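You operate a simulated robot arm through the tools that you are given. There is no shell and no other tool.

You run a simulated robot arm. Do the job below in one go: nothing can be reset, and whatever is moved stays where it is left.

## Task
Open the shutters and wipe the pane clean with the blue cloth.
Fine: lift the bar up; the shutters with the red and blue tabs, wide open before you wipe; wet the cloth in the grey bowl and put the cloth back. What is to be rubbed or washed off counts as gone when no trace of it is left.
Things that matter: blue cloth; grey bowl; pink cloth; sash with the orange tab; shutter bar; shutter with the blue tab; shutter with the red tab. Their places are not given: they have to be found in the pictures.

It is judged by the outcome, as a careful person would: the job done as asked, and still so three seconds after it is handed in. It fails if anything else is knocked over, pushed out of place, dropped, spilled or broken. Flat cloth is picked up by pressing the open fingertips on it (5 to 10 N) and closing them slowly along it; thin cloth reads only 2 to 8 mm in the jaws.

## Robot
A 6-joint arm with a two-finger gripper, fixed in place. Base frame: the origin is at the foot of the arm, x ahead of it, y to its left, z up. Units: m, degrees, N and s.
Its first joint turns from -166.0 to 166.0 degrees. Payload 3.43 kg.
The tool frame sits at the grasp point between the pads (the TCP): z along the fingers, y along the line on which they close. The tips reach 0.02 m beyond it. The gripper opens to 0.19 m. The gripper's body begins 0.248 m behind the TCP.
Orientation is that of the tool frame in the base frame, as [roll, pitch, yaw] about the fixed x, y, z axes, in that order (R = Rz(yaw) Ry(pitch) Rx(roll)). With the fingers straight down and closing along the base's y, the tool's x points along the base's -x, its y along +y and its z along -z.

## Interface
- The arm moves only by the tool apply_moves. Its arguments are lists of equal length, an entry for each row: "xyz": the shift along the tool's x, y, z in units of 50 mm (1.0 is 50 mm), a list of three; "turn": the turn, a rotation vector about the tool's x, y, z in units of 5 degrees (1.0 is 5 degrees), a list of three; "claw": the gripper command, from -1 (shut) to 1 (fully open), values between in proportion. In form: {"xyz": [[tx, ty, tz], ...], "turn": [[wx, wy, wz], ...], "claw": [claw, ...]}. A call has 1 to 20 rows; each row shifts and turns the commanded pose from where the row before left it, along the tool's axes as they then stand. A call with a number of a shift or a turn outside -1 to 1 is refused whole. A row lasts 0.2 s, in which the tool goes at most 0.05 m and 8.6 degrees; a call with a longer step from one row to the next is refused whole, and so is a gripper value outside its range. A pose out of reach is approached as far as the arm can. The call stops where the force on the tool passes 90 N (or 10 N more than at its start, if that is more) or the arm is blocked; 0.2 s more then pass. The fingers move at their own pace (about 0.153 m/s each) and stop on an object; they squeeze with about 42 N. The grip force told is the motor's: it shows also when the fingers shut on nothing. Time passes only in rows, and 0.2 s behind the last, so rows that do not move let the fingers close. The reply holds the time, the measured pose of the TCP, the force on the tool along the base axes, the opening and the grip force, in the units named above and with some noise, with the torque about the TCP (base axes, N m) and any sound that the robot's microphone picked up.
- Cameras (640 x 400 px; columns grow to the right, rows downward): "scene" is fixed at [0.0514, -0.6496, 1.6616]; the picture's right is [0.51, -0.86, 0.00], its down [-0.50, -0.29, -0.82] and it looks along [0.70, 0.41, -0.58] (base axes); focal length 228 px, centre (320, 200). "wrist" rides on the gripper at [0.07, -0.008, -0.288] in the tool frame; the picture's right is [0.12, 0.99, 0.00], its down [-0.96, 0.11, -0.25] and it looks along [-0.25, 0.03, 0.97] (tool axes); focal length 261 px, centre (320, 200).
- capture(camera): a new picture of that camera. No time passes.
- move_column(by): slides the trunk up (or, below 0, down) by that many m; the arm rides with it, the base frame stays. It gives what a move gives, with no picture.
- point_at(camera, pixels): there is no depth. For up to 12 entries [column, row, z] of the newest picture of that camera ("zoom" is the newest enlarged one), the place [x, y] in the base frame at which the ray of that pixel passes the height z, good to about 0.003 m. No time passes.
- enlarge(camera, box): a new picture of the part [left, top, right, bottom] of that camera's present view, enlarged. No time passes.
- hand_in(): hands the job in; it is judged then, once.

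Unless the task says otherwise, let go and move clear before handing in.

The tools are called after "Call:" by a JSON object that holds its "op" and its "data". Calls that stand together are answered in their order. apply_moves: Moves the arm, as the interface text tells. Its arguments: {"type":"object","properties":{"xyz":{"type":"array","items":{"type":"array","items":{"type":"number"}}},"turn":{"type":"array","items":{"type":"array","items":{"type":"number"}}},"claw":{"type":"array","items":{"type":"number"}}},"required":["xyz","turn","claw"]} The other tools are called the same way: move_column (by) slides the trunk up or down; capture (camera) takes a picture; point_at (camera, pixels) gives the place at which the rays of pixels pass given heights; enlarge (camera, box) takes an enlarged picture of a part of a camera's view; hand_in () hands the job in.

At the start:

```text
time: 0.0
tcp_pos: [0.5108, -0.3119, 1.5385]
tcp_rot: [-180.0, 0.1, -180.0]
wrist_force: [0.3, 0.2, 0.5]
torque: [0.02, -0.02, 0.0]
finger_gap: 0.1902
grip_force: 0.1
trunk travel left (down, up): [-0.375, 0.065]
```

scene: 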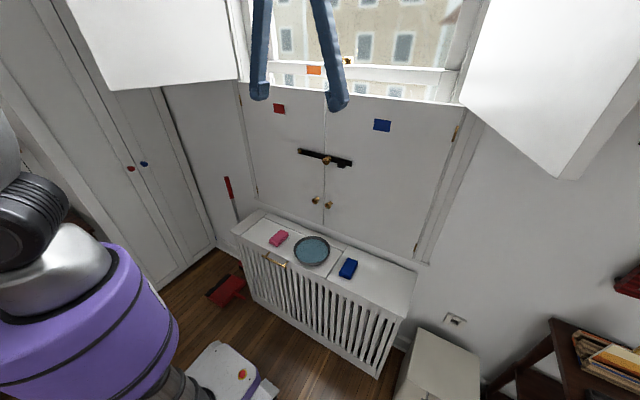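
wrist: 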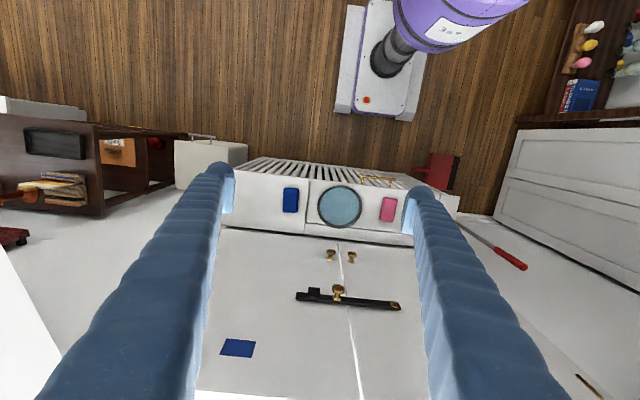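

The scene picture shows the two shutter leaves (red tab at about (279,108), blue tab at (382,125)) held by a black bar around (325,158), with the bowl at (312,250) and the cloths on the radiator cover. I'll look closer before moving.

Call:
{"op": "enlarge", "data": {"camera": "scene", "box": [220, 60, 480, 280]}}

Call:
{"op": "enlarge", "data": {"camera": "wrist", "box": [200, 140, 480, 400]}}

```text
1.82 times, centred on (350, 170) of scene
```

zoom: 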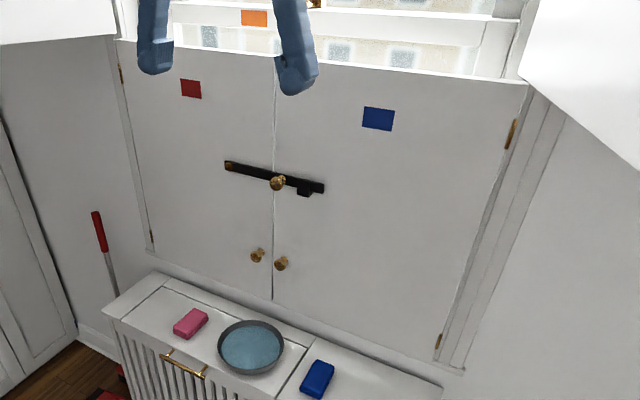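

```text
1.54 times, centred on (340, 270) of wrist
```

zoom: 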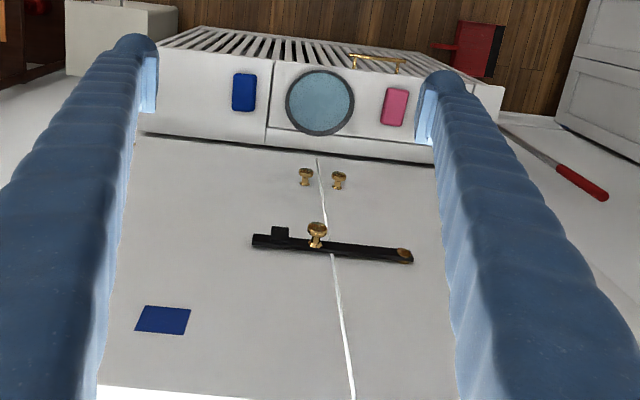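

The bar pivots at its left end (zoom (230,166)) and drops into a catch on the right leaf (zoom (305,190)), and each leaf has a small brass knob near the bottom. I'll measure rays for the main points at two heights so I can triangulate.

Call:
{"op": "capture", "data": {"camera": "scene"}}

Call:
{"op": "capture", "data": {"camera": "wrist"}}

Call:
{"op": "point_at", "data": {"camera": "scene", "pixels": [[382, 125, 1.4], [382, 125, 1.3], [326, 160, 1.3], [326, 160, 1.2], [302, 152, 1.3], [302, 152, 1.2], [348, 164, 1.3], [348, 164, 1.2], [316, 200, 1.1], [316, 200, 1.0], [328, 204, 1.1], [328, 204, 1.0]]}}

Call:
{"op": "point_at", "data": {"camera": "wrist", "pixels": [[237, 348, 1.4], [237, 348, 1.3], [338, 290, 1.3], [338, 290, 1.2], [398, 306, 1.3], [398, 306, 1.2], [314, 291, 1.3], [314, 291, 1.2], [331, 254, 1.1], [331, 254, 1.0], [352, 257, 1.1], [352, 257, 1.0]]}}

```text
taken
```

scene: 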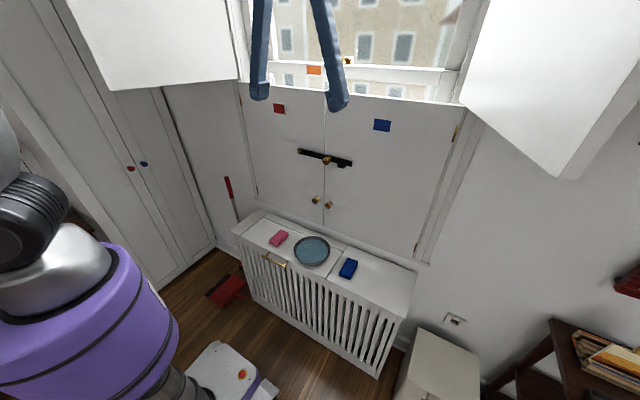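

```text
taken
```

wrist: 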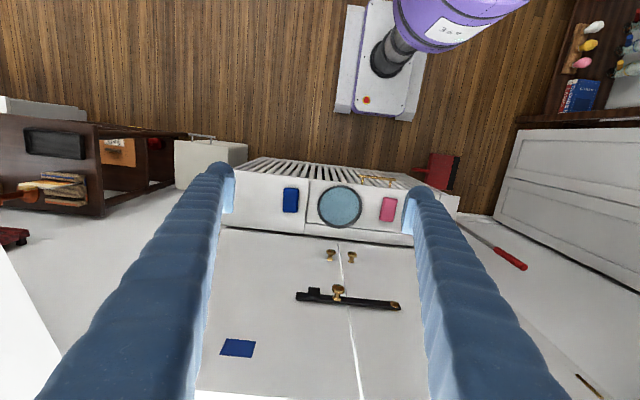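

```text
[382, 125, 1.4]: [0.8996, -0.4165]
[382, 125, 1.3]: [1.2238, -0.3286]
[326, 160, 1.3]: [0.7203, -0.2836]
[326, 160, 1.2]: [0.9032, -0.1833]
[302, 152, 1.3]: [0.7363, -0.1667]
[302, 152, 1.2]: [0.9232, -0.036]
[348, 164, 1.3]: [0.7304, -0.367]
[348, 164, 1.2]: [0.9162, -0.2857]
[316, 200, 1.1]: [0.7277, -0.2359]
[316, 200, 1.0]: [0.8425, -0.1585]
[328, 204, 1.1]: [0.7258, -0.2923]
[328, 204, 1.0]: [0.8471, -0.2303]
```

```text
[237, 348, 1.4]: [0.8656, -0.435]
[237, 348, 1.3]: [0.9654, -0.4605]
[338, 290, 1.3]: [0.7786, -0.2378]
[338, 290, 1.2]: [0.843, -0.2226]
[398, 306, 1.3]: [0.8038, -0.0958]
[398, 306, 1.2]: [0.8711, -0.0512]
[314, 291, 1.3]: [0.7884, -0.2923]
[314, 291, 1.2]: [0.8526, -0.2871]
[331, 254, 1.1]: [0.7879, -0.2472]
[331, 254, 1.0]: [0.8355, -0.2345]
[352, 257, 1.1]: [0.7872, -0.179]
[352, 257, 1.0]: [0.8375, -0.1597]
```

Triangulating gives the bar knob near [0.81,-0.23,1.25], the leaf knobs near [0.83,-0.163,1.01] and [0.83,-0.238,1.01], and the leaf plane near x=0.86. Next I'll zoom in on the bar, the sill items and the upper area.

Call:
{"op": "enlarge", "data": {"camera": "scene", "box": [280, 130, 380, 220]}}

Call:
{"op": "enlarge", "data": {"camera": "scene", "box": [230, 190, 430, 310]}}

Call:
{"op": "enlarge", "data": {"camera": "scene", "box": [220, 0, 500, 120]}}

Call:
{"op": "enlarge", "data": {"camera": "wrist", "box": [220, 150, 460, 310]}}

```text
4.44 times, centred on (330, 175) of scene
```

zoom: 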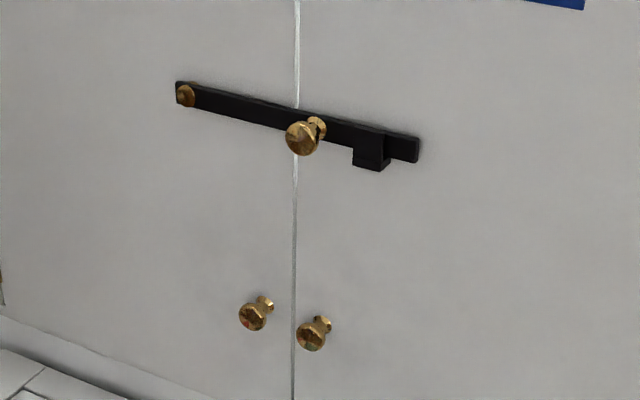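

```text
3.20 times, centred on (330, 250) of scene
```

zoom: 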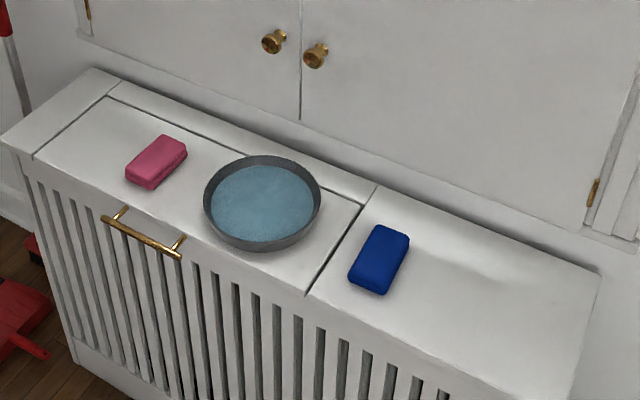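

```text
2.29 times, centred on (360, 60) of scene
```

zoom: 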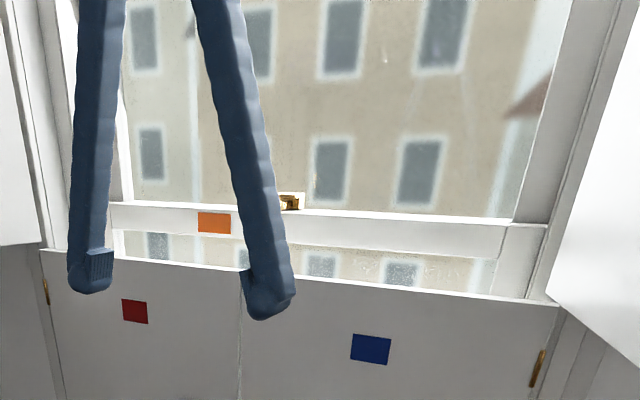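

```text
2.50 times, centred on (340, 230) of wrist
```

zoom: 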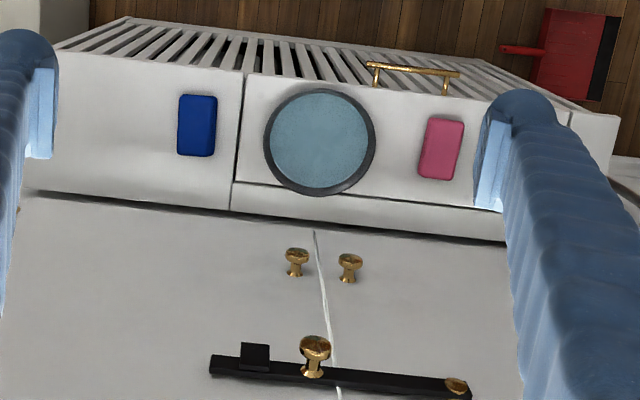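

The bar hooks over a catch at about y=-0.31, and its brass knob sits at [0.81,-0.232,1.25]. The upper shutters are already open at the sides, above z=1.5. I'll turn the tool to point at the window (+x) and end about 0.1 m in front of the bar knob.

Call:
{"op": "apply_moves", "data": {"xyz": [[-0.211, 0.087, 0.267], [-0.187, 0.087, 0.284], [-0.162, 0.087, 0.299], [-0.135, 0.087, 0.312], [-0.107, 0.087, 0.323], [-0.079, 0.087, 0.331], [-0.05, 0.087, 0.337], [-0.02, 0.087, 0.34], [0.01, 0.087, 0.34], [0.039, 0.087, 0.338], [0.069, 0.087, 0.333], [0.097, 0.087, 0.326], [0.125, 0.087, 0.316], [0.153, 0.087, 0.304], [0.178, 0.087, 0.29], [0.203, 0.087, 0.273], [0.226, 0.087, 0.254], [0.247, 0.087, 0.234]], "turn": [[0, -1, 0], [0, -1, 0], [0, -1, 0], [0, -1, 0], [0, -1, 0], [0, -1, 0], [0, -1, 0], [0, -1, 0], [0, -1, 0], [0, -1, 0], [0, -1, 0], [0, -1, 0], [0, -1, 0], [0, -1, 0], [0, -1, 0], [0, -1, 0], [0, -1, 0], [0, -1, 0]], "claw": [-0.2, -0.2, -0.2, -0.2, -0.2, -0.2, -0.2, -0.2, -0.2, -0.2, -0.2, -0.2, -0.2, -0.2, -0.2, -0.2, -0.2, -0.2]}}

Call:
{"op": "capture", "data": {"camera": "scene"}}

Call:
{"op": "capture", "data": {"camera": "wrist"}}

```text
time: 3.8
tcp_pos: [0.7196, -0.2758, 1.4548]
tcp_rot: [127.3, 87.1, 127.6]
wrist_force: [0.0, -0.4, 0.3]
torque: [0.0, 0.01, -0.01]
finger_gap: 0.0759
grip_force: 0.1
out of reach, approached as far as the arm can: row 13, 14, 15, 16, 17, 18
trunk travel left (down, up): [-0.375, 0.065]
```

```text
taken
```

scene: 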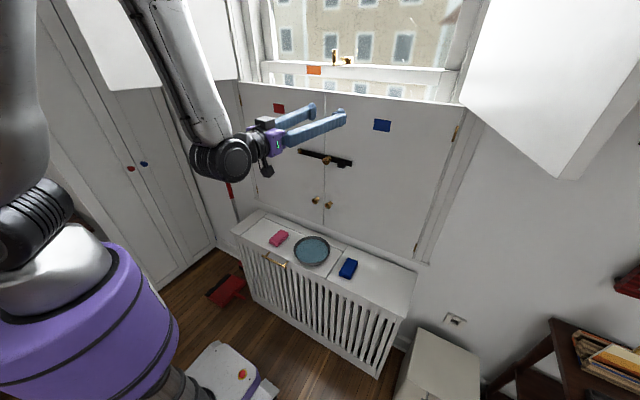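

```text
taken
```

wrist: 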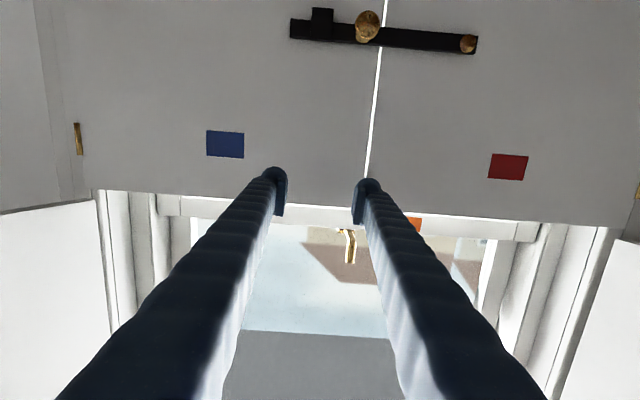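

The arm folded too far: the TCP stopped at z=1.455 instead of 1.30, with the fingers pointing at the shutters. Lowering the trunk keeps this arm shape and brings the fingers down to the height of the bar knob.

Call:
{"op": "move_column", "data": {"by": -0.2}}

Call:
{"op": "capture", "data": {"camera": "wrist"}}

Call:
{"op": "capture", "data": {"camera": "scene"}}

```text
time: 6.0
tcp_pos: [0.7187, -0.2747, 1.2544]
tcp_rot: [128.0, 87.0, 128.4]
wrist_force: [-0.6, 0.5, 0.0]
torque: [-0.01, 0.02, 0.02]
finger_gap: 0.0759
grip_force: 0.1
trunk travel left (down, up): [-0.175, 0.265]
```

```text
taken
```

wrist: 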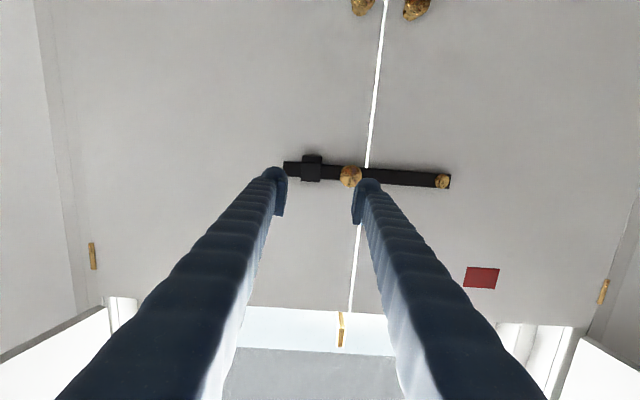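

```text
taken
```

scene: 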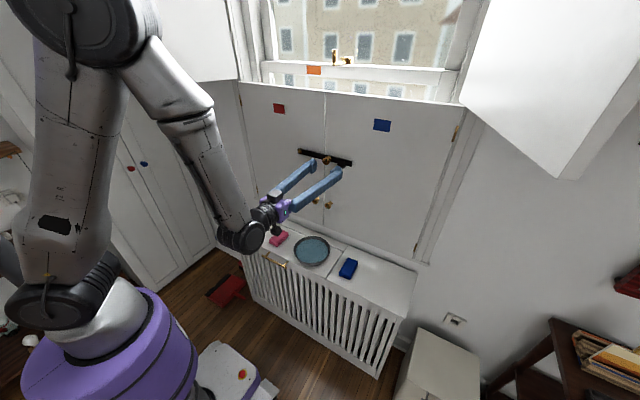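

The fingers are now level with the bar knob (wrist (351,176)), and the TCP needs about +0.046 m in y and -0.010 m in z to line up. I'll align first and check for drift.

Call:
{"op": "apply_moves", "data": {"xyz": [[0.1, 0.46, 0], [0.1, 0.46, 0], [0, 0, 0]], "turn": [[0, 0, 0], [0, 0, 0], [0, 0, 0]], "claw": [-0.2, -0.2, -0.2]}}

Call:
{"op": "capture", "data": {"camera": "wrist"}}

Call:
{"op": "enlarge", "data": {"camera": "scene", "box": [260, 120, 380, 220]}}

```text
time: 6.8
tcp_pos: [0.7402, -0.2485, 1.2553]
tcp_rot: [128.8, 86.8, 129.3]
wrist_force: [-0.4, -0.6, 0.7]
torque: [0.03, -0.01, -0.06]
finger_gap: 0.0759
grip_force: 0.1
out of reach, approached as far as the arm can: row 1, 2
trunk travel left (down, up): [-0.175, 0.265]
```

```text
taken
```

wrist: 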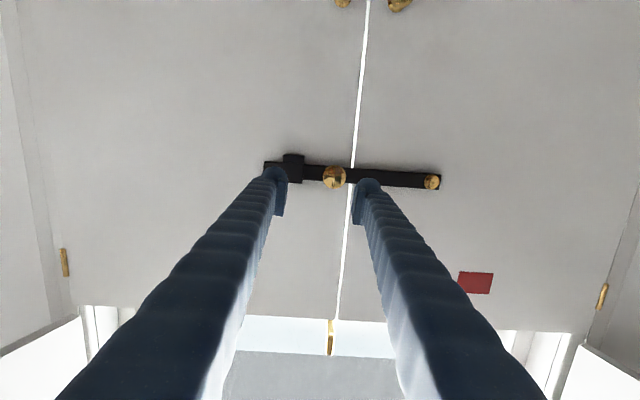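

```text
4.00 times, centred on (320, 170) of scene
```

zoom: 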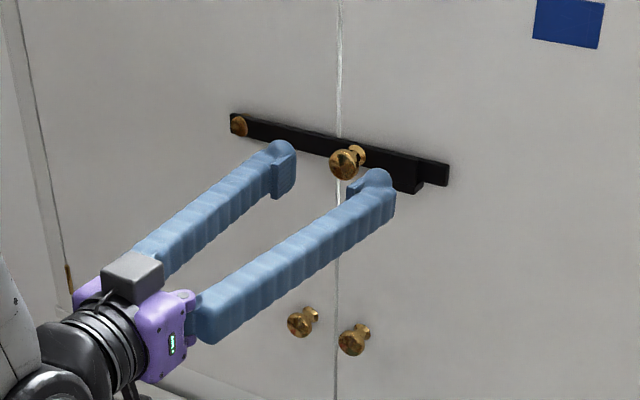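

The arm is near its inner reach limit in this pose. Moving forward should ease that, so I'll advance 30 mm while shifting +20 mm in y and 10 mm down.

Call:
{"op": "apply_moves", "data": {"xyz": [[0, 0, 0.3], [0.1, 0.2, 0.2], [0.1, 0.2, 0.1], [0, 0, 0]], "turn": [[0, 0, 0], [0, 0, 0], [0, 0, 0], [0, 0, 0]], "claw": [-0.2, -0.2, -0.2, -0.2]}}

Call:
{"op": "capture", "data": {"camera": "wrist"}}

Call:
{"op": "enlarge", "data": {"camera": "scene", "box": [260, 120, 380, 220]}}

```text
time: 7.8
tcp_pos: [0.7719, -0.2325, 1.2499]
tcp_rot: [127.8, 86.5, 128.4]
wrist_force: [-0.3, 0.1, 0.1]
torque: [-0.01, -0.02, -0.02]
finger_gap: 0.0762
grip_force: 0.1
out of reach, approached as far as the arm can: row 3
trunk travel left (down, up): [-0.175, 0.265]
```

```text
taken
```

wrist: 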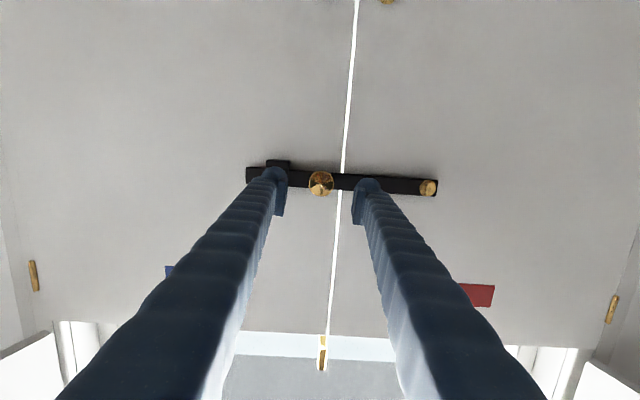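

```text
4.00 times, centred on (320, 170) of scene
```

zoom: 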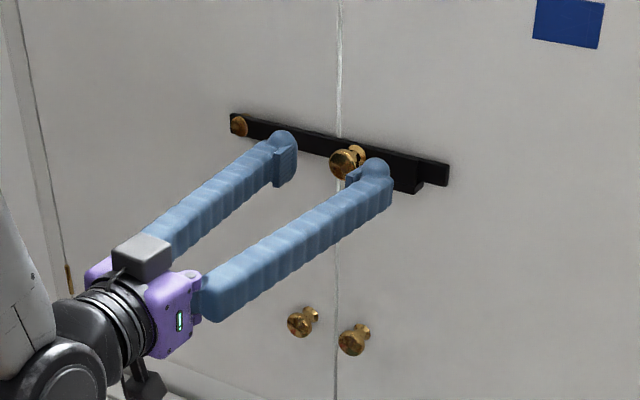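

The knob now sits at wrist (320,182), centred between the fingers and about 8–10 mm below the tool axis. I'll advance about 33 mm, drop 8 mm, and then check before closing.

Call:
{"op": "apply_moves", "data": {"xyz": [[0, 0, 0.25], [0.08, 0, 0.25], [0.08, 0, 0.16], [0, 0, 0]], "turn": [[0, 0, 0], [0, 0, 0], [0, 0, 0], [0, 0, 0]], "claw": [-0.2, -0.2, -0.2, -0.2]}}

Call:
{"op": "capture", "data": {"camera": "wrist"}}

Call:
{"op": "enlarge", "data": {"camera": "scene", "box": [280, 130, 360, 190]}}

```text
time: 8.8
tcp_pos: [0.8054, -0.2314, 1.241]
tcp_rot: [127.9, 86.9, 128.4]
wrist_force: [0.9, 0.4, -0.1]
torque: [0.03, -0.01, -0.03]
finger_gap: 0.0758
grip_force: 0.0
trunk travel left (down, up): [-0.175, 0.265]
```

```text
taken
```

wrist: 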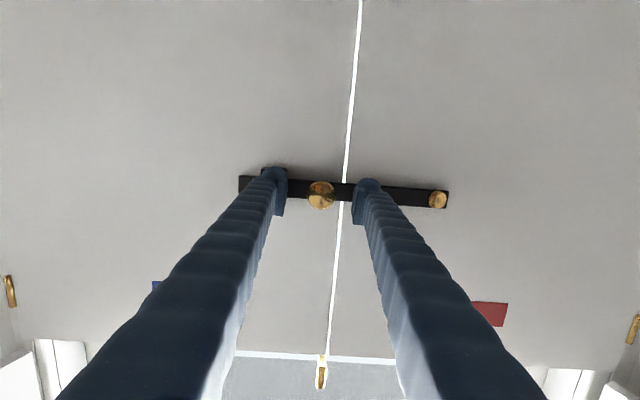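

```text
6.67 times, centred on (320, 160) of scene
```

zoom: 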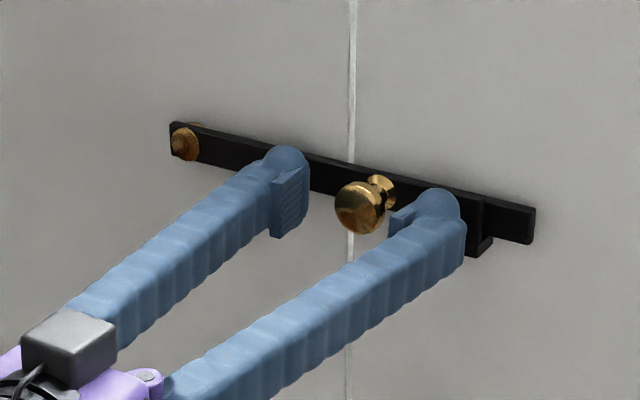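

The knob is centred between the fingers at wrist (320,193), and the pivot works out at about y=-0.08, z=1.241 (radius about 0.151 m). I'll close on the knob and wait for the grip.

Call:
{"op": "apply_moves", "data": {"xyz": [[0, 0, 0], [0, 0, 0], [0, 0, 0], [0, 0, 0]], "turn": [[0, 0, 0], [0, 0, 0], [0, 0, 0], [0, 0, 0]], "claw": [-1, -1, -1, -1]}}

```text
time: 9.8
tcp_pos: [0.8052, -0.23, 1.2413]
tcp_rot: [128.4, 86.9, 128.7]
wrist_force: [0.5, 8.2, -1.2]
torque: [0.09, -0.04, 0.13]
finger_gap: 0.0324
grip_force: 45.3
trunk travel left (down, up): [-0.175, 0.265]
```

The fingers hold the knob at 32 mm with 45 N grip. I'll lift along the arc for the first 25°, turning with the bar.

Call:
{"op": "apply_moves", "data": {"xyz": [[-0.263, 0.0115, -0.006], [-0.263, 0.0115, -0.006], [-0.263, 0.0115, -0.006], [-0.263, 0.0115, -0.006], [-0.263, 0.0115, -0.006], [0, 0, 0]], "turn": [[0, 0, -1], [0, 0, -1], [0, 0, -1], [0, 0, -1], [0, 0, -1], [0, 0, 0]], "claw": [-1, -1, -1, -1, -1, -1]}}

Call:
{"op": "capture", "data": {"camera": "wrist"}}

Call:
{"op": "enlarge", "data": {"camera": "scene", "box": [260, 110, 380, 210]}}

```text
time: 10.3
tcp_pos: [0.8127, -0.2254, 1.2782]
tcp_rot: [-137.3, 85.2, -134.2]
wrist_force: [-15.2, 25.5, -10.9]
torque: [0.01, 0.41, 0.36]
finger_gap: 0.0322
grip_force: 44.9
out of reach, approached as far as the arm can: row 1, 2
trunk travel left (down, up): [-0.175, 0.265]
stopped in row 2: the force on the tool passed its limit at 101 N (the readings are from after the stop); the commanded pose is now the measured one
```

```text
taken
```

wrist: 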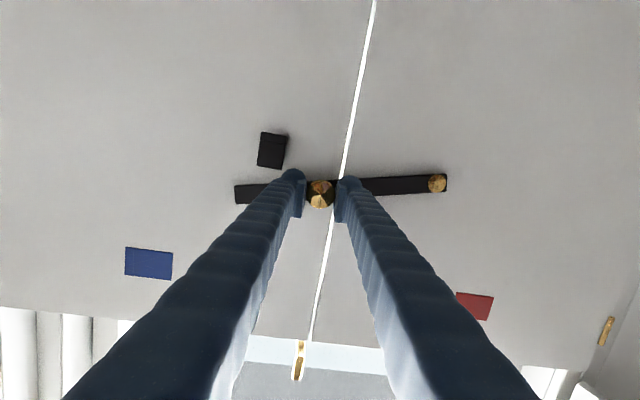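

```text
4.00 times, centred on (320, 160) of scene
```

zoom: 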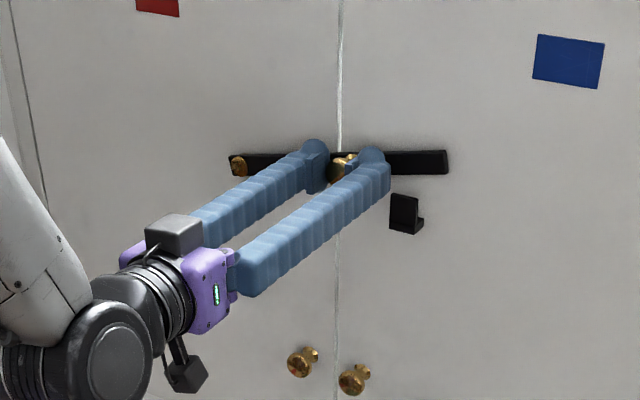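

The bar came out of its catch and is now about 14° up, but this straight-ahead pose is at the arm's inner reach limit, which caused the jerk. I'll let go gently, see whether the bar stays, back off, and switch to a pose tilted 45° down that has more reach.

Call:
{"op": "apply_moves", "data": {"xyz": [[0, 0, 0], [0, 0, 0], [0, 0, 0]], "turn": [[0, 0, 0], [0, 0, 0], [0, 0, 0]], "claw": [-0.4, -0.3, -0.2]}}

Call:
{"op": "capture", "data": {"camera": "wrist"}}

Call:
{"op": "enlarge", "data": {"camera": "scene", "box": [260, 110, 380, 210]}}

```text
time: 11.1
tcp_pos: [0.8125, -0.2328, 1.2821]
tcp_rot: [-133.4, 85.4, -130.8]
wrist_force: [1.1, -0.7, 0.6]
torque: [0.0, -0.01, 0.04]
finger_gap: 0.0762
grip_force: 0.2
trunk travel left (down, up): [-0.175, 0.265]
```

```text
taken
```

wrist: 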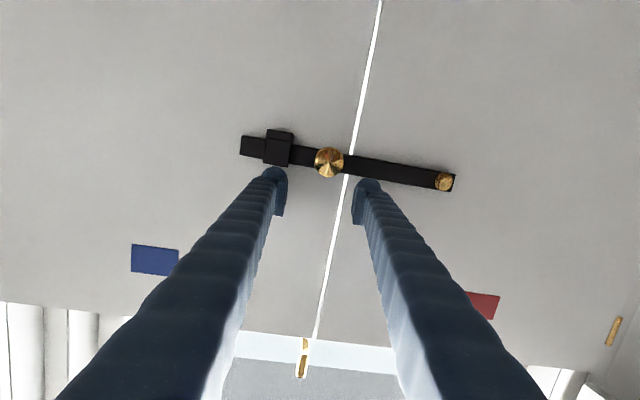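

```text
4.00 times, centred on (320, 160) of scene
```

zoom: 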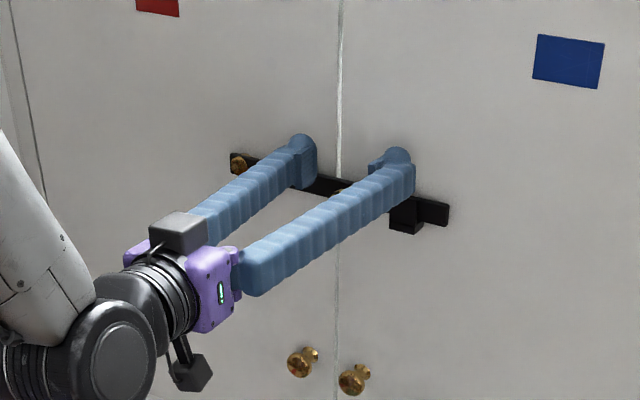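

The bar fell back into its catch, so it has to go past vertical to stay up. I'll raise the trunk 0.2 m with the fingers still open, then tilt the tool to about 45° down to get better reach.

Call:
{"op": "move_column", "data": {"by": 0.2}}

Call:
{"op": "apply_moves", "data": {"xyz": [[0, 0, 0], [0, 0, 0], [0, 0, 0], [0, 0, 0], [0, 0, -0.2], [0, 0, -0.3], [0, 0, -0.3], [0, 0, -0.3], [0, 0, -0.3]], "turn": [[0, 1, 0], [0, 1, 0], [0, 1, 0], [0, 1, 0], [0, 1, 0], [0, 1, 0], [0, 1, 0], [0, 1, 0], [0, 0.5, 0]], "claw": [-0.2, -0.2, -0.2, -0.2, -0.2, -0.2, -0.2, -0.2, -0.2]}}

Call:
{"op": "capture", "data": {"camera": "scene"}}

Call:
{"op": "capture", "data": {"camera": "wrist"}}

```text
time: 13.3
tcp_pos: [0.8128, -0.232, 1.4802]
tcp_rot: [-133.6, 85.2, -130.9]
wrist_force: [-0.1, 0.2, 0.0]
torque: [-0.01, 0.01, -0.01]
finger_gap: 0.0762
grip_force: 0.1
trunk travel left (down, up): [-0.375, 0.065]
```

```text
time: 15.3
tcp_pos: [0.7551, -0.233, 1.5218]
tcp_rot: [-175.1, 44.0, -174.0]
wrist_force: [-0.5, -0.6, -0.4]
torque: [-0.03, -0.06, -0.02]
finger_gap: 0.0759
grip_force: 0.0
trunk travel left (down, up): [-0.375, 0.065]
```

```text
taken
```

scene: 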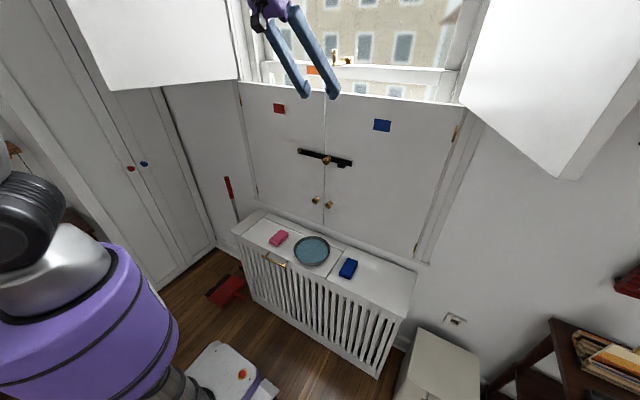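

```text
taken
```

wrist: 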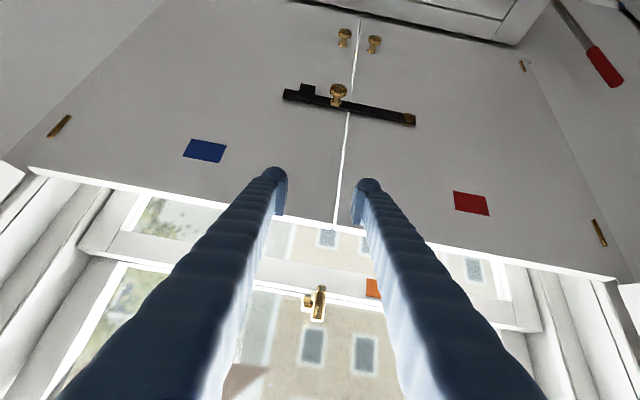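

The pose now reads a 44° tilt with plenty of reach, and the bar knob shows at wrist (339,92). I'll correct the small roll error and lower the fingers to a spot about 80 mm in front of the bar knob.

Call:
{"op": "apply_moves", "data": {"xyz": [[0, 0, 0], [0.545, 0.005, 0.435], [0.545, 0.005, 0.435], [0.545, 0.005, 0.435], [0.545, 0.005, 0.435], [0.545, 0.005, 0.435], [0.545, 0.005, 0.435], [0.545, 0.005, 0.435], [0.545, 0.005, 0.435], [0, 0, 0]], "turn": [[-0.14, 0, 0.85], [0, 0, 0], [0, 0, 0], [0, 0, 0], [0, 0, 0], [0, 0, 0], [0, 0, 0], [0, 0, 0], [0, 0, 0], [0, 0, 0]], "claw": [-0.2, -0.2, -0.2, -0.2, -0.2, -0.2, -0.2, -0.2, -0.2, -0.2]}}

Call:
{"op": "capture", "data": {"camera": "wrist"}}

Call:
{"op": "enlarge", "data": {"camera": "scene", "box": [240, 80, 400, 200]}}

```text
time: 17.5
tcp_pos: [0.7191, -0.2327, 1.2432]
tcp_rot: [-180.0, 44.4, -179.8]
wrist_force: [0.1, -1.2, -0.5]
torque: [0.01, -0.01, 0.02]
finger_gap: 0.0761
grip_force: 0.0
trunk travel left (down, up): [-0.375, 0.065]
```

```text
taken
```

wrist: 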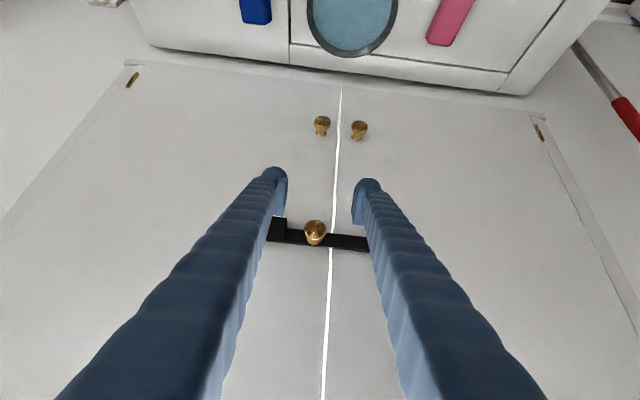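

```text
3.33 times, centred on (320, 140) of scene
```

zoom: 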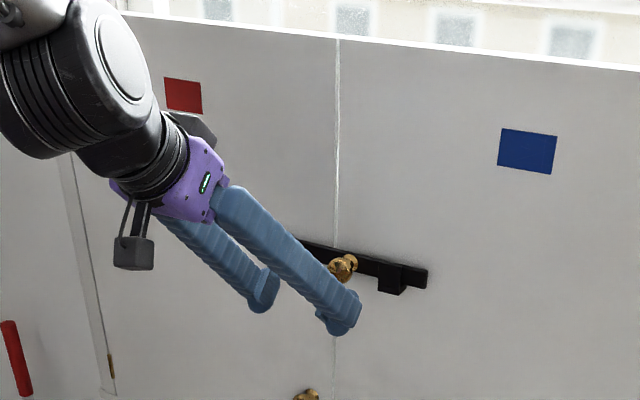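

The knob is at wrist (315,232), and combining views puts its head near x=0.82, z=1.241. I'll move straight ahead 89 mm and then close on it.

Call:
{"op": "apply_moves", "data": {"xyz": [[-0.311, 0.006, 0.3185], [-0.311, 0.006, 0.3185], [-0.311, 0.006, 0.3185], [-0.311, 0.006, 0.3185], [0, 0, 0], [0, 0, 0], [0, 0, 0], [0, 0, 0]], "turn": [[0, 0, 0], [0, 0, 0], [0, 0, 0], [0, 0, 0], [0, 0, 0], [0, 0, 0], [0, 0, 0], [0, 0, 0]], "claw": [-0.2, -0.2, -0.2, -0.2, -0.2, -1, -1, -1]}}

Call:
{"op": "enlarge", "data": {"camera": "scene", "box": [270, 110, 370, 200]}}

Call:
{"op": "capture", "data": {"camera": "wrist"}}

```text
time: 19.3
tcp_pos: [0.8094, -0.2288, 1.2428]
tcp_rot: [180.0, 44.5, -179.9]
wrist_force: [-0.4, -7.3, 12.7]
torque: [-0.06, -0.13, -0.04]
finger_gap: 0.0325
grip_force: 45.0
trunk travel left (down, up): [-0.375, 0.065]
```

```text
4.44 times, centred on (320, 155) of scene
```

zoom: 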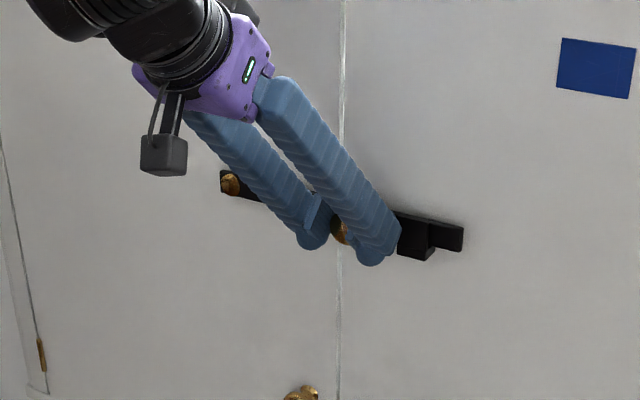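

```text
taken
```

wrist: 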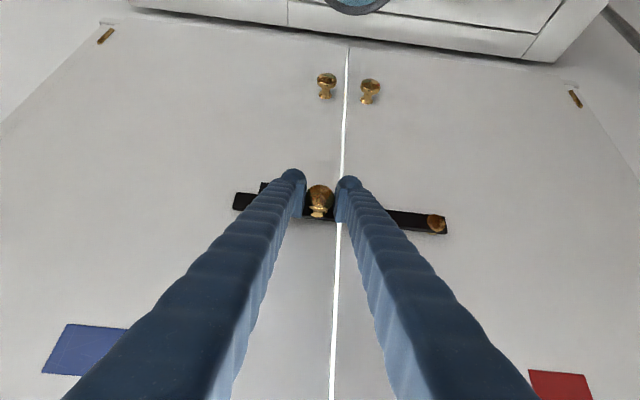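

The knob is gripped (32 mm, 45 N) and the pivot is confirmed at y=-0.079, z=1.242. I'll lift along the arc with the tool orientation fixed, for the first 30°.

Call:
{"op": "apply_moves", "data": {"xyz": [[-0.1845, 0.0115, -0.1877], [-0.1831, 0.0344, -0.1862], [-0.1803, 0.057, -0.1834], [-0.1762, 0.0792, -0.1792], [-0.1706, 0.1008, -0.1735], [-0.1638, 0.1216, -0.1666]], "turn": [[0, 0, 0], [0, 0, 0], [0, 0, 0], [0, 0, 0], [0, 0, 0], [0, 0, 0]], "claw": [-1, -1, -1, -1, -1, -1]}}

Call:
{"op": "capture", "data": {"camera": "wrist"}}

```text
time: 20.7
tcp_pos: [0.8076, -0.2133, 1.3186]
tcp_rot: [-180.0, 44.4, 180.0]
wrist_force: [-4.1, -29.2, 9.8]
torque: [-0.68, 0.9, 0.25]
finger_gap: 0.032
grip_force: 44.8
trunk travel left (down, up): [-0.375, 0.065]
```

```text
taken
```

wrist: 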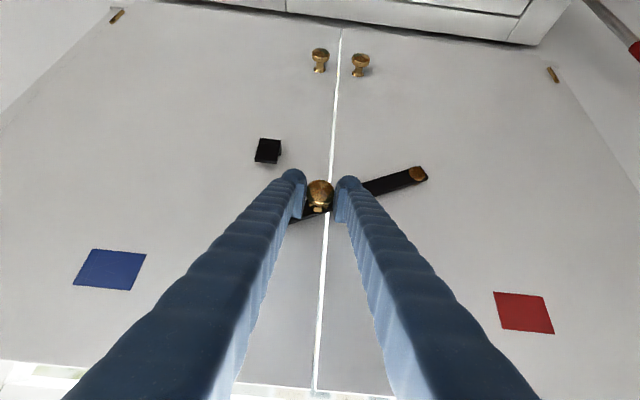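

The bar is up about 30° and clear of the catch (catch visible at wrist (268,150)). The -29 N in y suggests the true radius is nearer 0.155 m, so I'll adjust the path and continue to 60°.

Call:
{"op": "apply_moves", "data": {"xyz": [[-0.1648, 0.1347, -0.1676], [-0.155, 0.1525, -0.1577], [-0.144, 0.1693, -0.1465], [-0.132, 0.1847, -0.1343], [-0.119, 0.1988, -0.121], [-0.105, 0.2113, -0.1068]], "turn": [[0, 0, 0], [0, 0, 0], [0, 0, 0], [0, 0, 0], [0, 0, 0], [0, 0, 0]], "claw": [-1, -1, -1, -1, -1, -1]}}

Call:
{"op": "capture", "data": {"camera": "wrist"}}

```text
time: 22.1
tcp_pos: [0.808, -0.1558, 1.3739]
tcp_rot: [180.0, 44.2, -179.9]
wrist_force: [-2.0, -8.6, 2.7]
torque: [-0.82, 0.07, 0.46]
finger_gap: 0.0321
grip_force: 45.0
trunk travel left (down, up): [-0.375, 0.065]
```

```text
taken
```

wrist: 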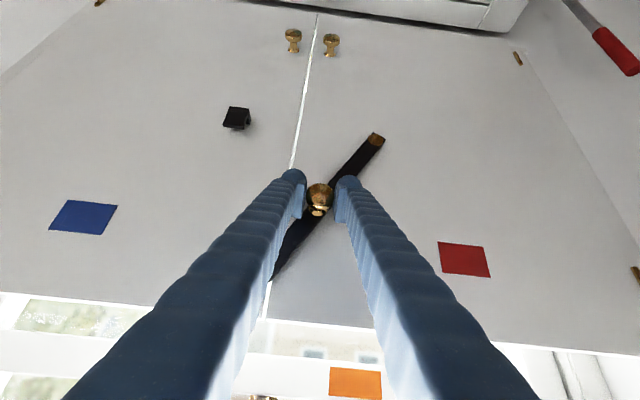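

The bar is at about 60° with small forces. I'll continue to 90° and a little past.

Call:
{"op": "apply_moves", "data": {"xyz": [[-0.0875, 0.2399, -0.089], [-0.0725, 0.2498, -0.0738], [-0.057, 0.2579, -0.058], [-0.041, 0.264, -0.0417], [-0.0247, 0.2682, -0.0252], [-0.0083, 0.2702, -0.0084], [0, 0, 0]], "turn": [[0, 0, 0], [0, 0, 0], [0, 0, 0], [0, 0, 0], [0, 0, 0], [0, 0, 0], [0, 0, 0]], "claw": [-1, -1, -1, -1, -1, -1, -1]}}

Call:
{"op": "capture", "data": {"camera": "wrist"}}

Call:
{"op": "enlarge", "data": {"camera": "scene", "box": [240, 70, 360, 180]}}

```text
time: 23.7
tcp_pos: [0.809, -0.0785, 1.3959]
tcp_rot: [-180.0, 44.3, -179.8]
wrist_force: [-1.4, -2.0, -0.1]
torque: [-0.28, 0.11, 0.11]
finger_gap: 0.0316
grip_force: 44.7
trunk travel left (down, up): [-0.375, 0.065]
```

```text
taken
```

wrist: 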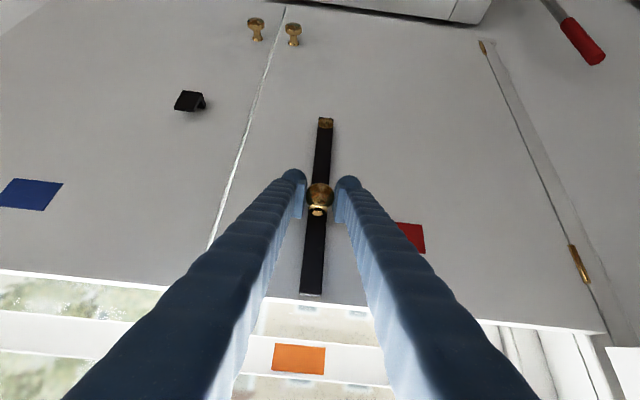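

```text
3.64 times, centred on (300, 125) of scene
```

zoom: 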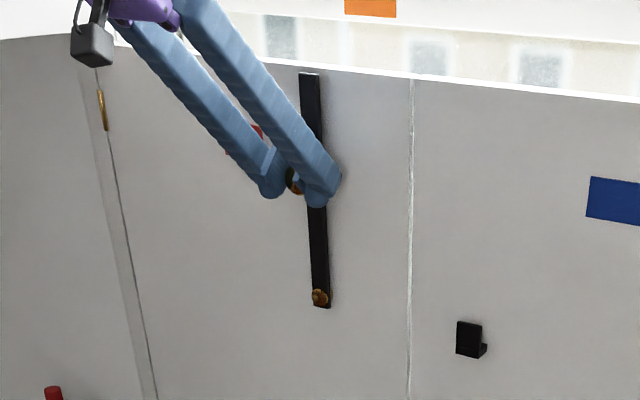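

The bar is almost vertical (wrist view from (325,125) to (312,290)) with tiny forces. I'll push about 10° further past vertical, watching for a stop.

Call:
{"op": "apply_moves", "data": {"xyz": [[0.0083, 0.2702, 0.0084], [0.0247, 0.2682, 0.0252], [0, 0, 0]], "turn": [[0, 0, 0], [0, 0, 0], [0, 0, 0]], "claw": [-1, -1, -1]}}

Call:
{"op": "capture", "data": {"camera": "wrist"}}

```text
time: 24.5
tcp_pos: [0.8096, -0.0536, 1.3931]
tcp_rot: [-180.0, 44.5, -179.9]
wrist_force: [-0.1, -9.4, 2.1]
torque: [-0.37, -0.27, 0.04]
finger_gap: 0.0326
grip_force: 44.3
trunk travel left (down, up): [-0.375, 0.065]
```

```text
taken
```

wrist: 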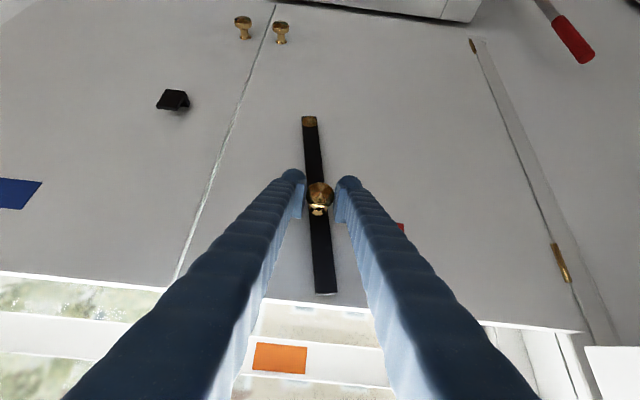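

The bar is about 10° past vertical. I'll open the fingers slightly and see whether the bar stays.

Call:
{"op": "apply_moves", "data": {"xyz": [[0, 0, 0], [0, 0, 0], [0, 0, 0], [0, 0, 0]], "turn": [[0, 0, 0], [0, 0, 0], [0, 0, 0], [0, 0, 0]], "claw": [-0.4, -0.4, -0.4, -0.4]}}

Call:
{"op": "capture", "data": {"camera": "wrist"}}

```text
time: 25.5
tcp_pos: [0.8109, -0.0525, 1.3936]
tcp_rot: [179.9, 44.3, -179.9]
wrist_force: [0.2, 0.1, -0.7]
torque: [0.01, 0.0, 0.0]
finger_gap: 0.0575
grip_force: 0.1
trunk travel left (down, up): [-0.375, 0.065]
```

```text
taken
```

wrist: 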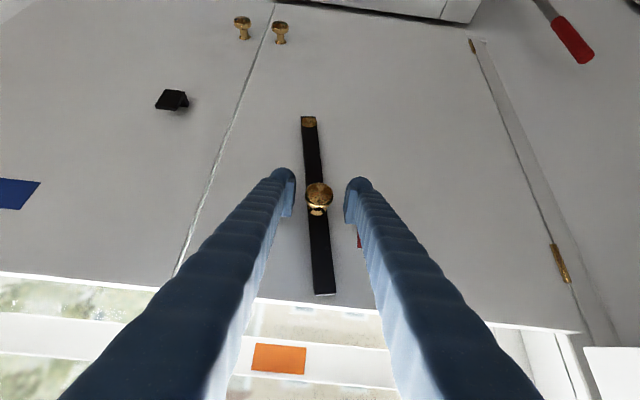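

The bar now rests past vertical by itself, without touching either finger. I'll back away from it and move down in front of the right (blue) leaf's knob.

Call:
{"op": "apply_moves", "data": {"xyz": [[0.3215, 0, -0.315], [0.3215, 0, -0.315], [0.3215, 0, -0.315], [0.3215, 0, -0.315], [0.4618, -0.3364, 0.4971], [0.4618, -0.3364, 0.4971], [0.4618, -0.3364, 0.4971], [0.4618, -0.3364, 0.4971], [0.4618, -0.3364, 0.4971], [0.4618, -0.3364, 0.4971], [0.4618, -0.3364, 0.4971], [0.4618, -0.3364, 0.4971], [0.4618, -0.3364, 0.4971], [0.4618, -0.3364, 0.4971], [0.4618, -0.3364, 0.4971], [0, 0, 0]], "turn": [[0, 0, 0], [0, 0, 0], [0, 0, 0], [0, 0, 0], [0, 0, 0], [0, 0, 0], [0, 0, 0], [0, 0, 0], [0, 0, 0], [0, 0, 0], [0, 0, 0], [0, 0, 0], [0, 0, 0], [0, 0, 0], [0, 0, 0], [0, 0, 0]], "claw": [-0.35, -0.35, -0.35, -0.35, -0.35, -0.35, -0.35, -0.35, -0.35, -0.35, -0.35, -0.35, -0.35, -0.35, -0.35, -0.35]}}

Call:
{"op": "capture", "data": {"camera": "wrist"}}

Call:
{"op": "capture", "data": {"camera": "scene"}}

```text
time: 28.9
tcp_pos: [0.7599, -0.2612, 1.0595]
tcp_rot: [178.5, 43.7, 179.3]
wrist_force: [1.0, -0.8, 0.4]
torque: [0.01, -0.03, 0.04]
finger_gap: 0.0619
grip_force: 0.1
out of reach, approached as far as the arm can: row 12, 13, 14, 15
trunk travel left (down, up): [-0.375, 0.065]
```

```text
taken
```

wrist: 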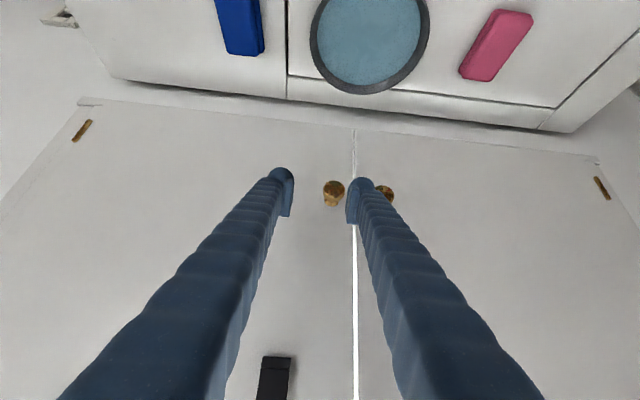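

```text
taken
```

scene: 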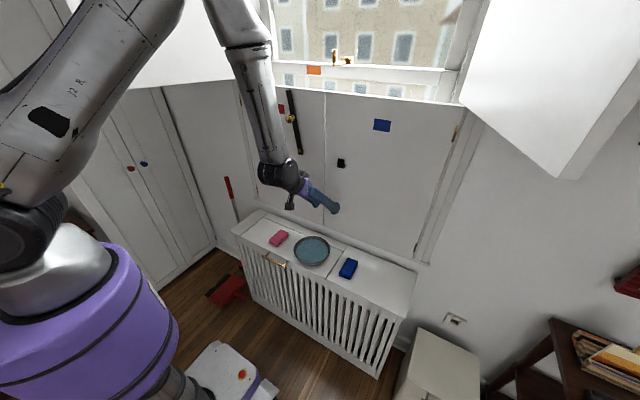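

The TCP stopped at z=1.06, so it again hit the inner reach limit at this height. I'll lift the arm 0.24 m and then lower the trunk 0.28 m, so the arm works higher relative to its shoulder.

Call:
{"op": "apply_moves", "data": {"xyz": [[-0.419, 0.05, -0.55], [-0.419, 0.05, -0.55], [-0.419, 0.05, -0.55], [-0.419, 0.05, -0.55], [-0.419, 0.05, -0.55], [-0.419, 0.05, -0.55], [-0.419, 0.05, -0.55], [0, 0, 0]], "turn": [[0, 0, 0], [0, 0, 0], [0, 0, 0], [0, 0, 0], [0, 0, 0], [0, 0, 0], [0, 0, 0], [0, 0, 0]], "claw": [-0.35, -0.35, -0.35, -0.35, -0.35, -0.35, -0.35, -0.35]}}

Call:
{"op": "move_column", "data": {"by": -0.28}}

Call:
{"op": "capture", "data": {"camera": "wrist"}}

Call:
{"op": "capture", "data": {"camera": "scene"}}

```text
time: 30.7
tcp_pos: [0.7317, -0.2437, 1.2988]
tcp_rot: [180.0, 44.2, -180.0]
wrist_force: [-0.4, 0.4, 0.7]
torque: [0.03, 0.02, 0.0]
finger_gap: 0.0616
grip_force: 0.1
trunk travel left (down, up): [-0.375, 0.065]
```

```text
time: 33.5
tcp_pos: [0.7295, -0.2432, 1.0201]
tcp_rot: [180.0, 44.3, -179.8]
wrist_force: [0.0, 0.7, 0.4]
torque: [0.01, 0.0, -0.01]
finger_gap: 0.0615
grip_force: 0.1
trunk travel left (down, up): [-0.095, 0.345]
```

```text
taken
```

wrist: 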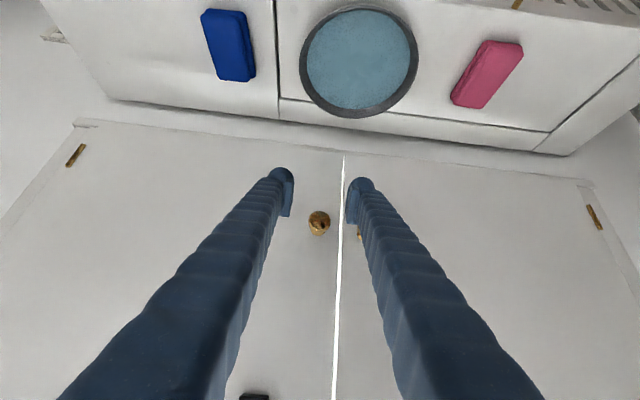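

```text
taken
```

scene: 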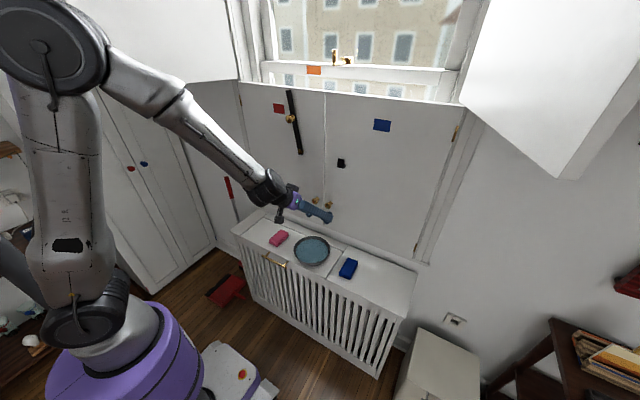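

Full reach is back, with the TCP at [0.7295,-0.243,1.020] and the right leaf's knob showing at wrist (319,222), about [0.83,-0.237,1.003]. I'll advance around it and look before closing.

Call:
{"op": "apply_moves", "data": {"xyz": [[-0.2625, 0.03, 0.361], [-0.2625, 0.03, 0.361], [-0.2625, 0.03, 0.361], [-0.2625, 0.03, 0.361], [0, 0, 0]], "turn": [[0, 0, 0], [0, 0, 0], [0, 0, 0], [0, 0, 0], [0, 0, 0]], "claw": [-0.35, -0.35, -0.35, -0.35, -0.35]}}

Call:
{"op": "capture", "data": {"camera": "wrist"}}

Call:
{"op": "enlarge", "data": {"camera": "scene", "box": [280, 165, 380, 245]}}

```text
time: 34.7
tcp_pos: [0.813, -0.2384, 1.0083]
tcp_rot: [-180.0, 44.5, -179.9]
wrist_force: [-23.4, -10.1, 2.3]
torque: [-0.12, -1.91, 0.45]
finger_gap: 0.0612
grip_force: 0.0
trunk travel left (down, up): [-0.095, 0.345]
```

```text
taken
```

wrist: 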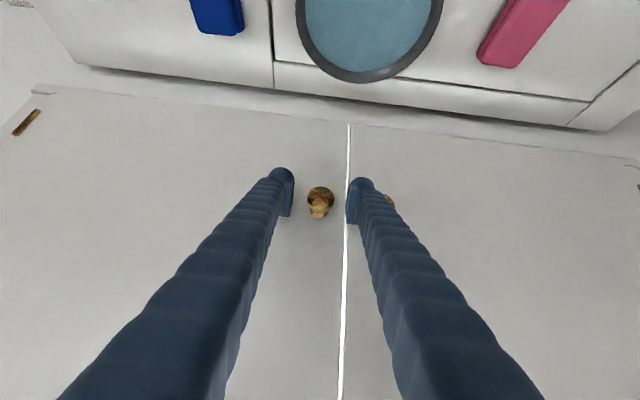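

```text
5.00 times, centred on (330, 205) of scene
```

zoom: 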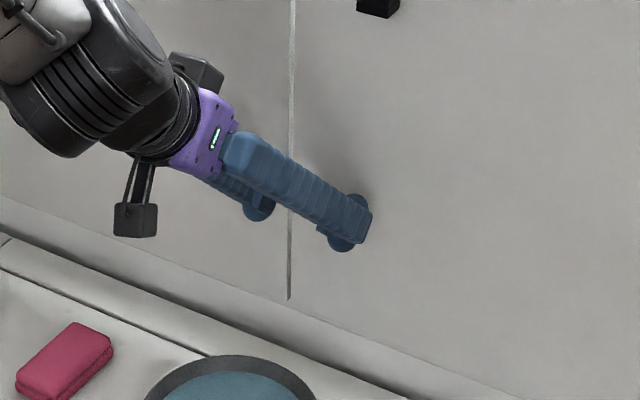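

The fingertips touch the leaf (-23 N in x) with the knob centred at wrist (320,203). I'll back off 5 mm and close on the knob.

Call:
{"op": "apply_moves", "data": {"xyz": [[0.0716, 0, -0.07], [0, 0, 0], [0, 0, 0], [0, 0, 0], [0, 0, 0]], "turn": [[0, 0, 0], [0, 0, 0], [0, 0, 0], [0, 0, 0], [0, 0, 0]], "claw": [-0.35, -1, -1, -1, -1]}}

Call:
{"op": "capture", "data": {"camera": "wrist"}}

```text
time: 35.9
tcp_pos: [0.814, -0.2359, 1.0028]
tcp_rot: [179.8, 44.2, -180.0]
wrist_force: [0.3, -1.7, -4.7]
torque: [0.03, -0.04, 0.03]
finger_gap: 0.0326
grip_force: 44.6
trunk travel left (down, up): [-0.095, 0.345]
```

```text
taken
```

wrist: 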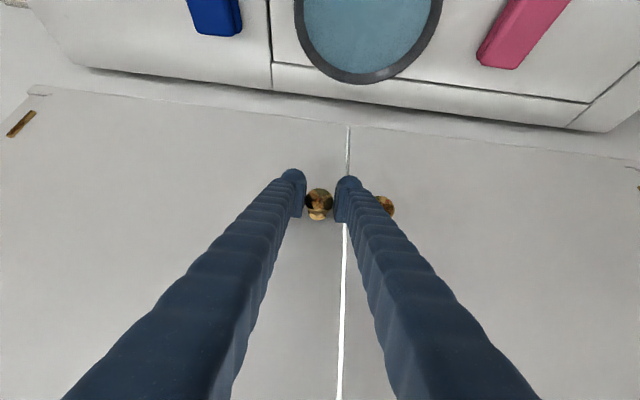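

The knob is gripped (33 mm, 45 N). I'll swing the right leaf open along its hinge arc (hinge at about x=0.85, y=-0.65), turning with it, 15° first.

Call:
{"op": "apply_moves", "data": {"xyz": [[0.311, -0.049, -0.302], [0.311, -0.049, -0.302], [0.311, -0.049, -0.302], [0.311, -0.049, -0.302], [0.311, -0.049, -0.302]], "turn": [[-0.418, 0, -0.43], [-0.418, 0, -0.43], [-0.418, 0, -0.43], [-0.418, 0, -0.43], [-0.418, 0, -0.43]], "claw": [-1, -1, -1, -1, -1]}}

Call:
{"op": "capture", "data": {"camera": "scene"}}

```text
time: 37.1
tcp_pos: [0.7079, -0.2616, 1.0042]
tcp_rot: [-180.0, 44.2, -165.0]
wrist_force: [2.0, -5.9, -3.5]
torque: [0.33, -0.46, -0.58]
finger_gap: 0.0328
grip_force: 44.9
trunk travel left (down, up): [-0.095, 0.345]
```

```text
taken
```

scene: 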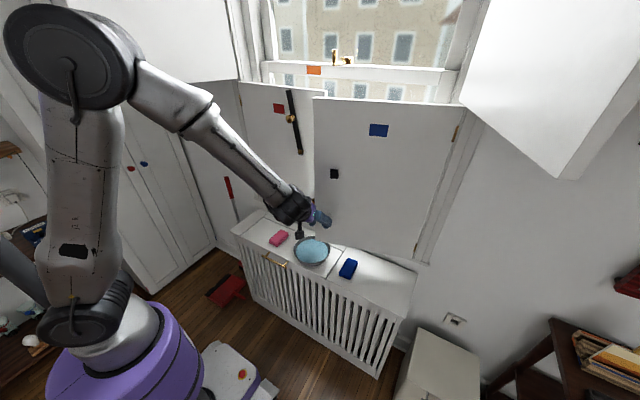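

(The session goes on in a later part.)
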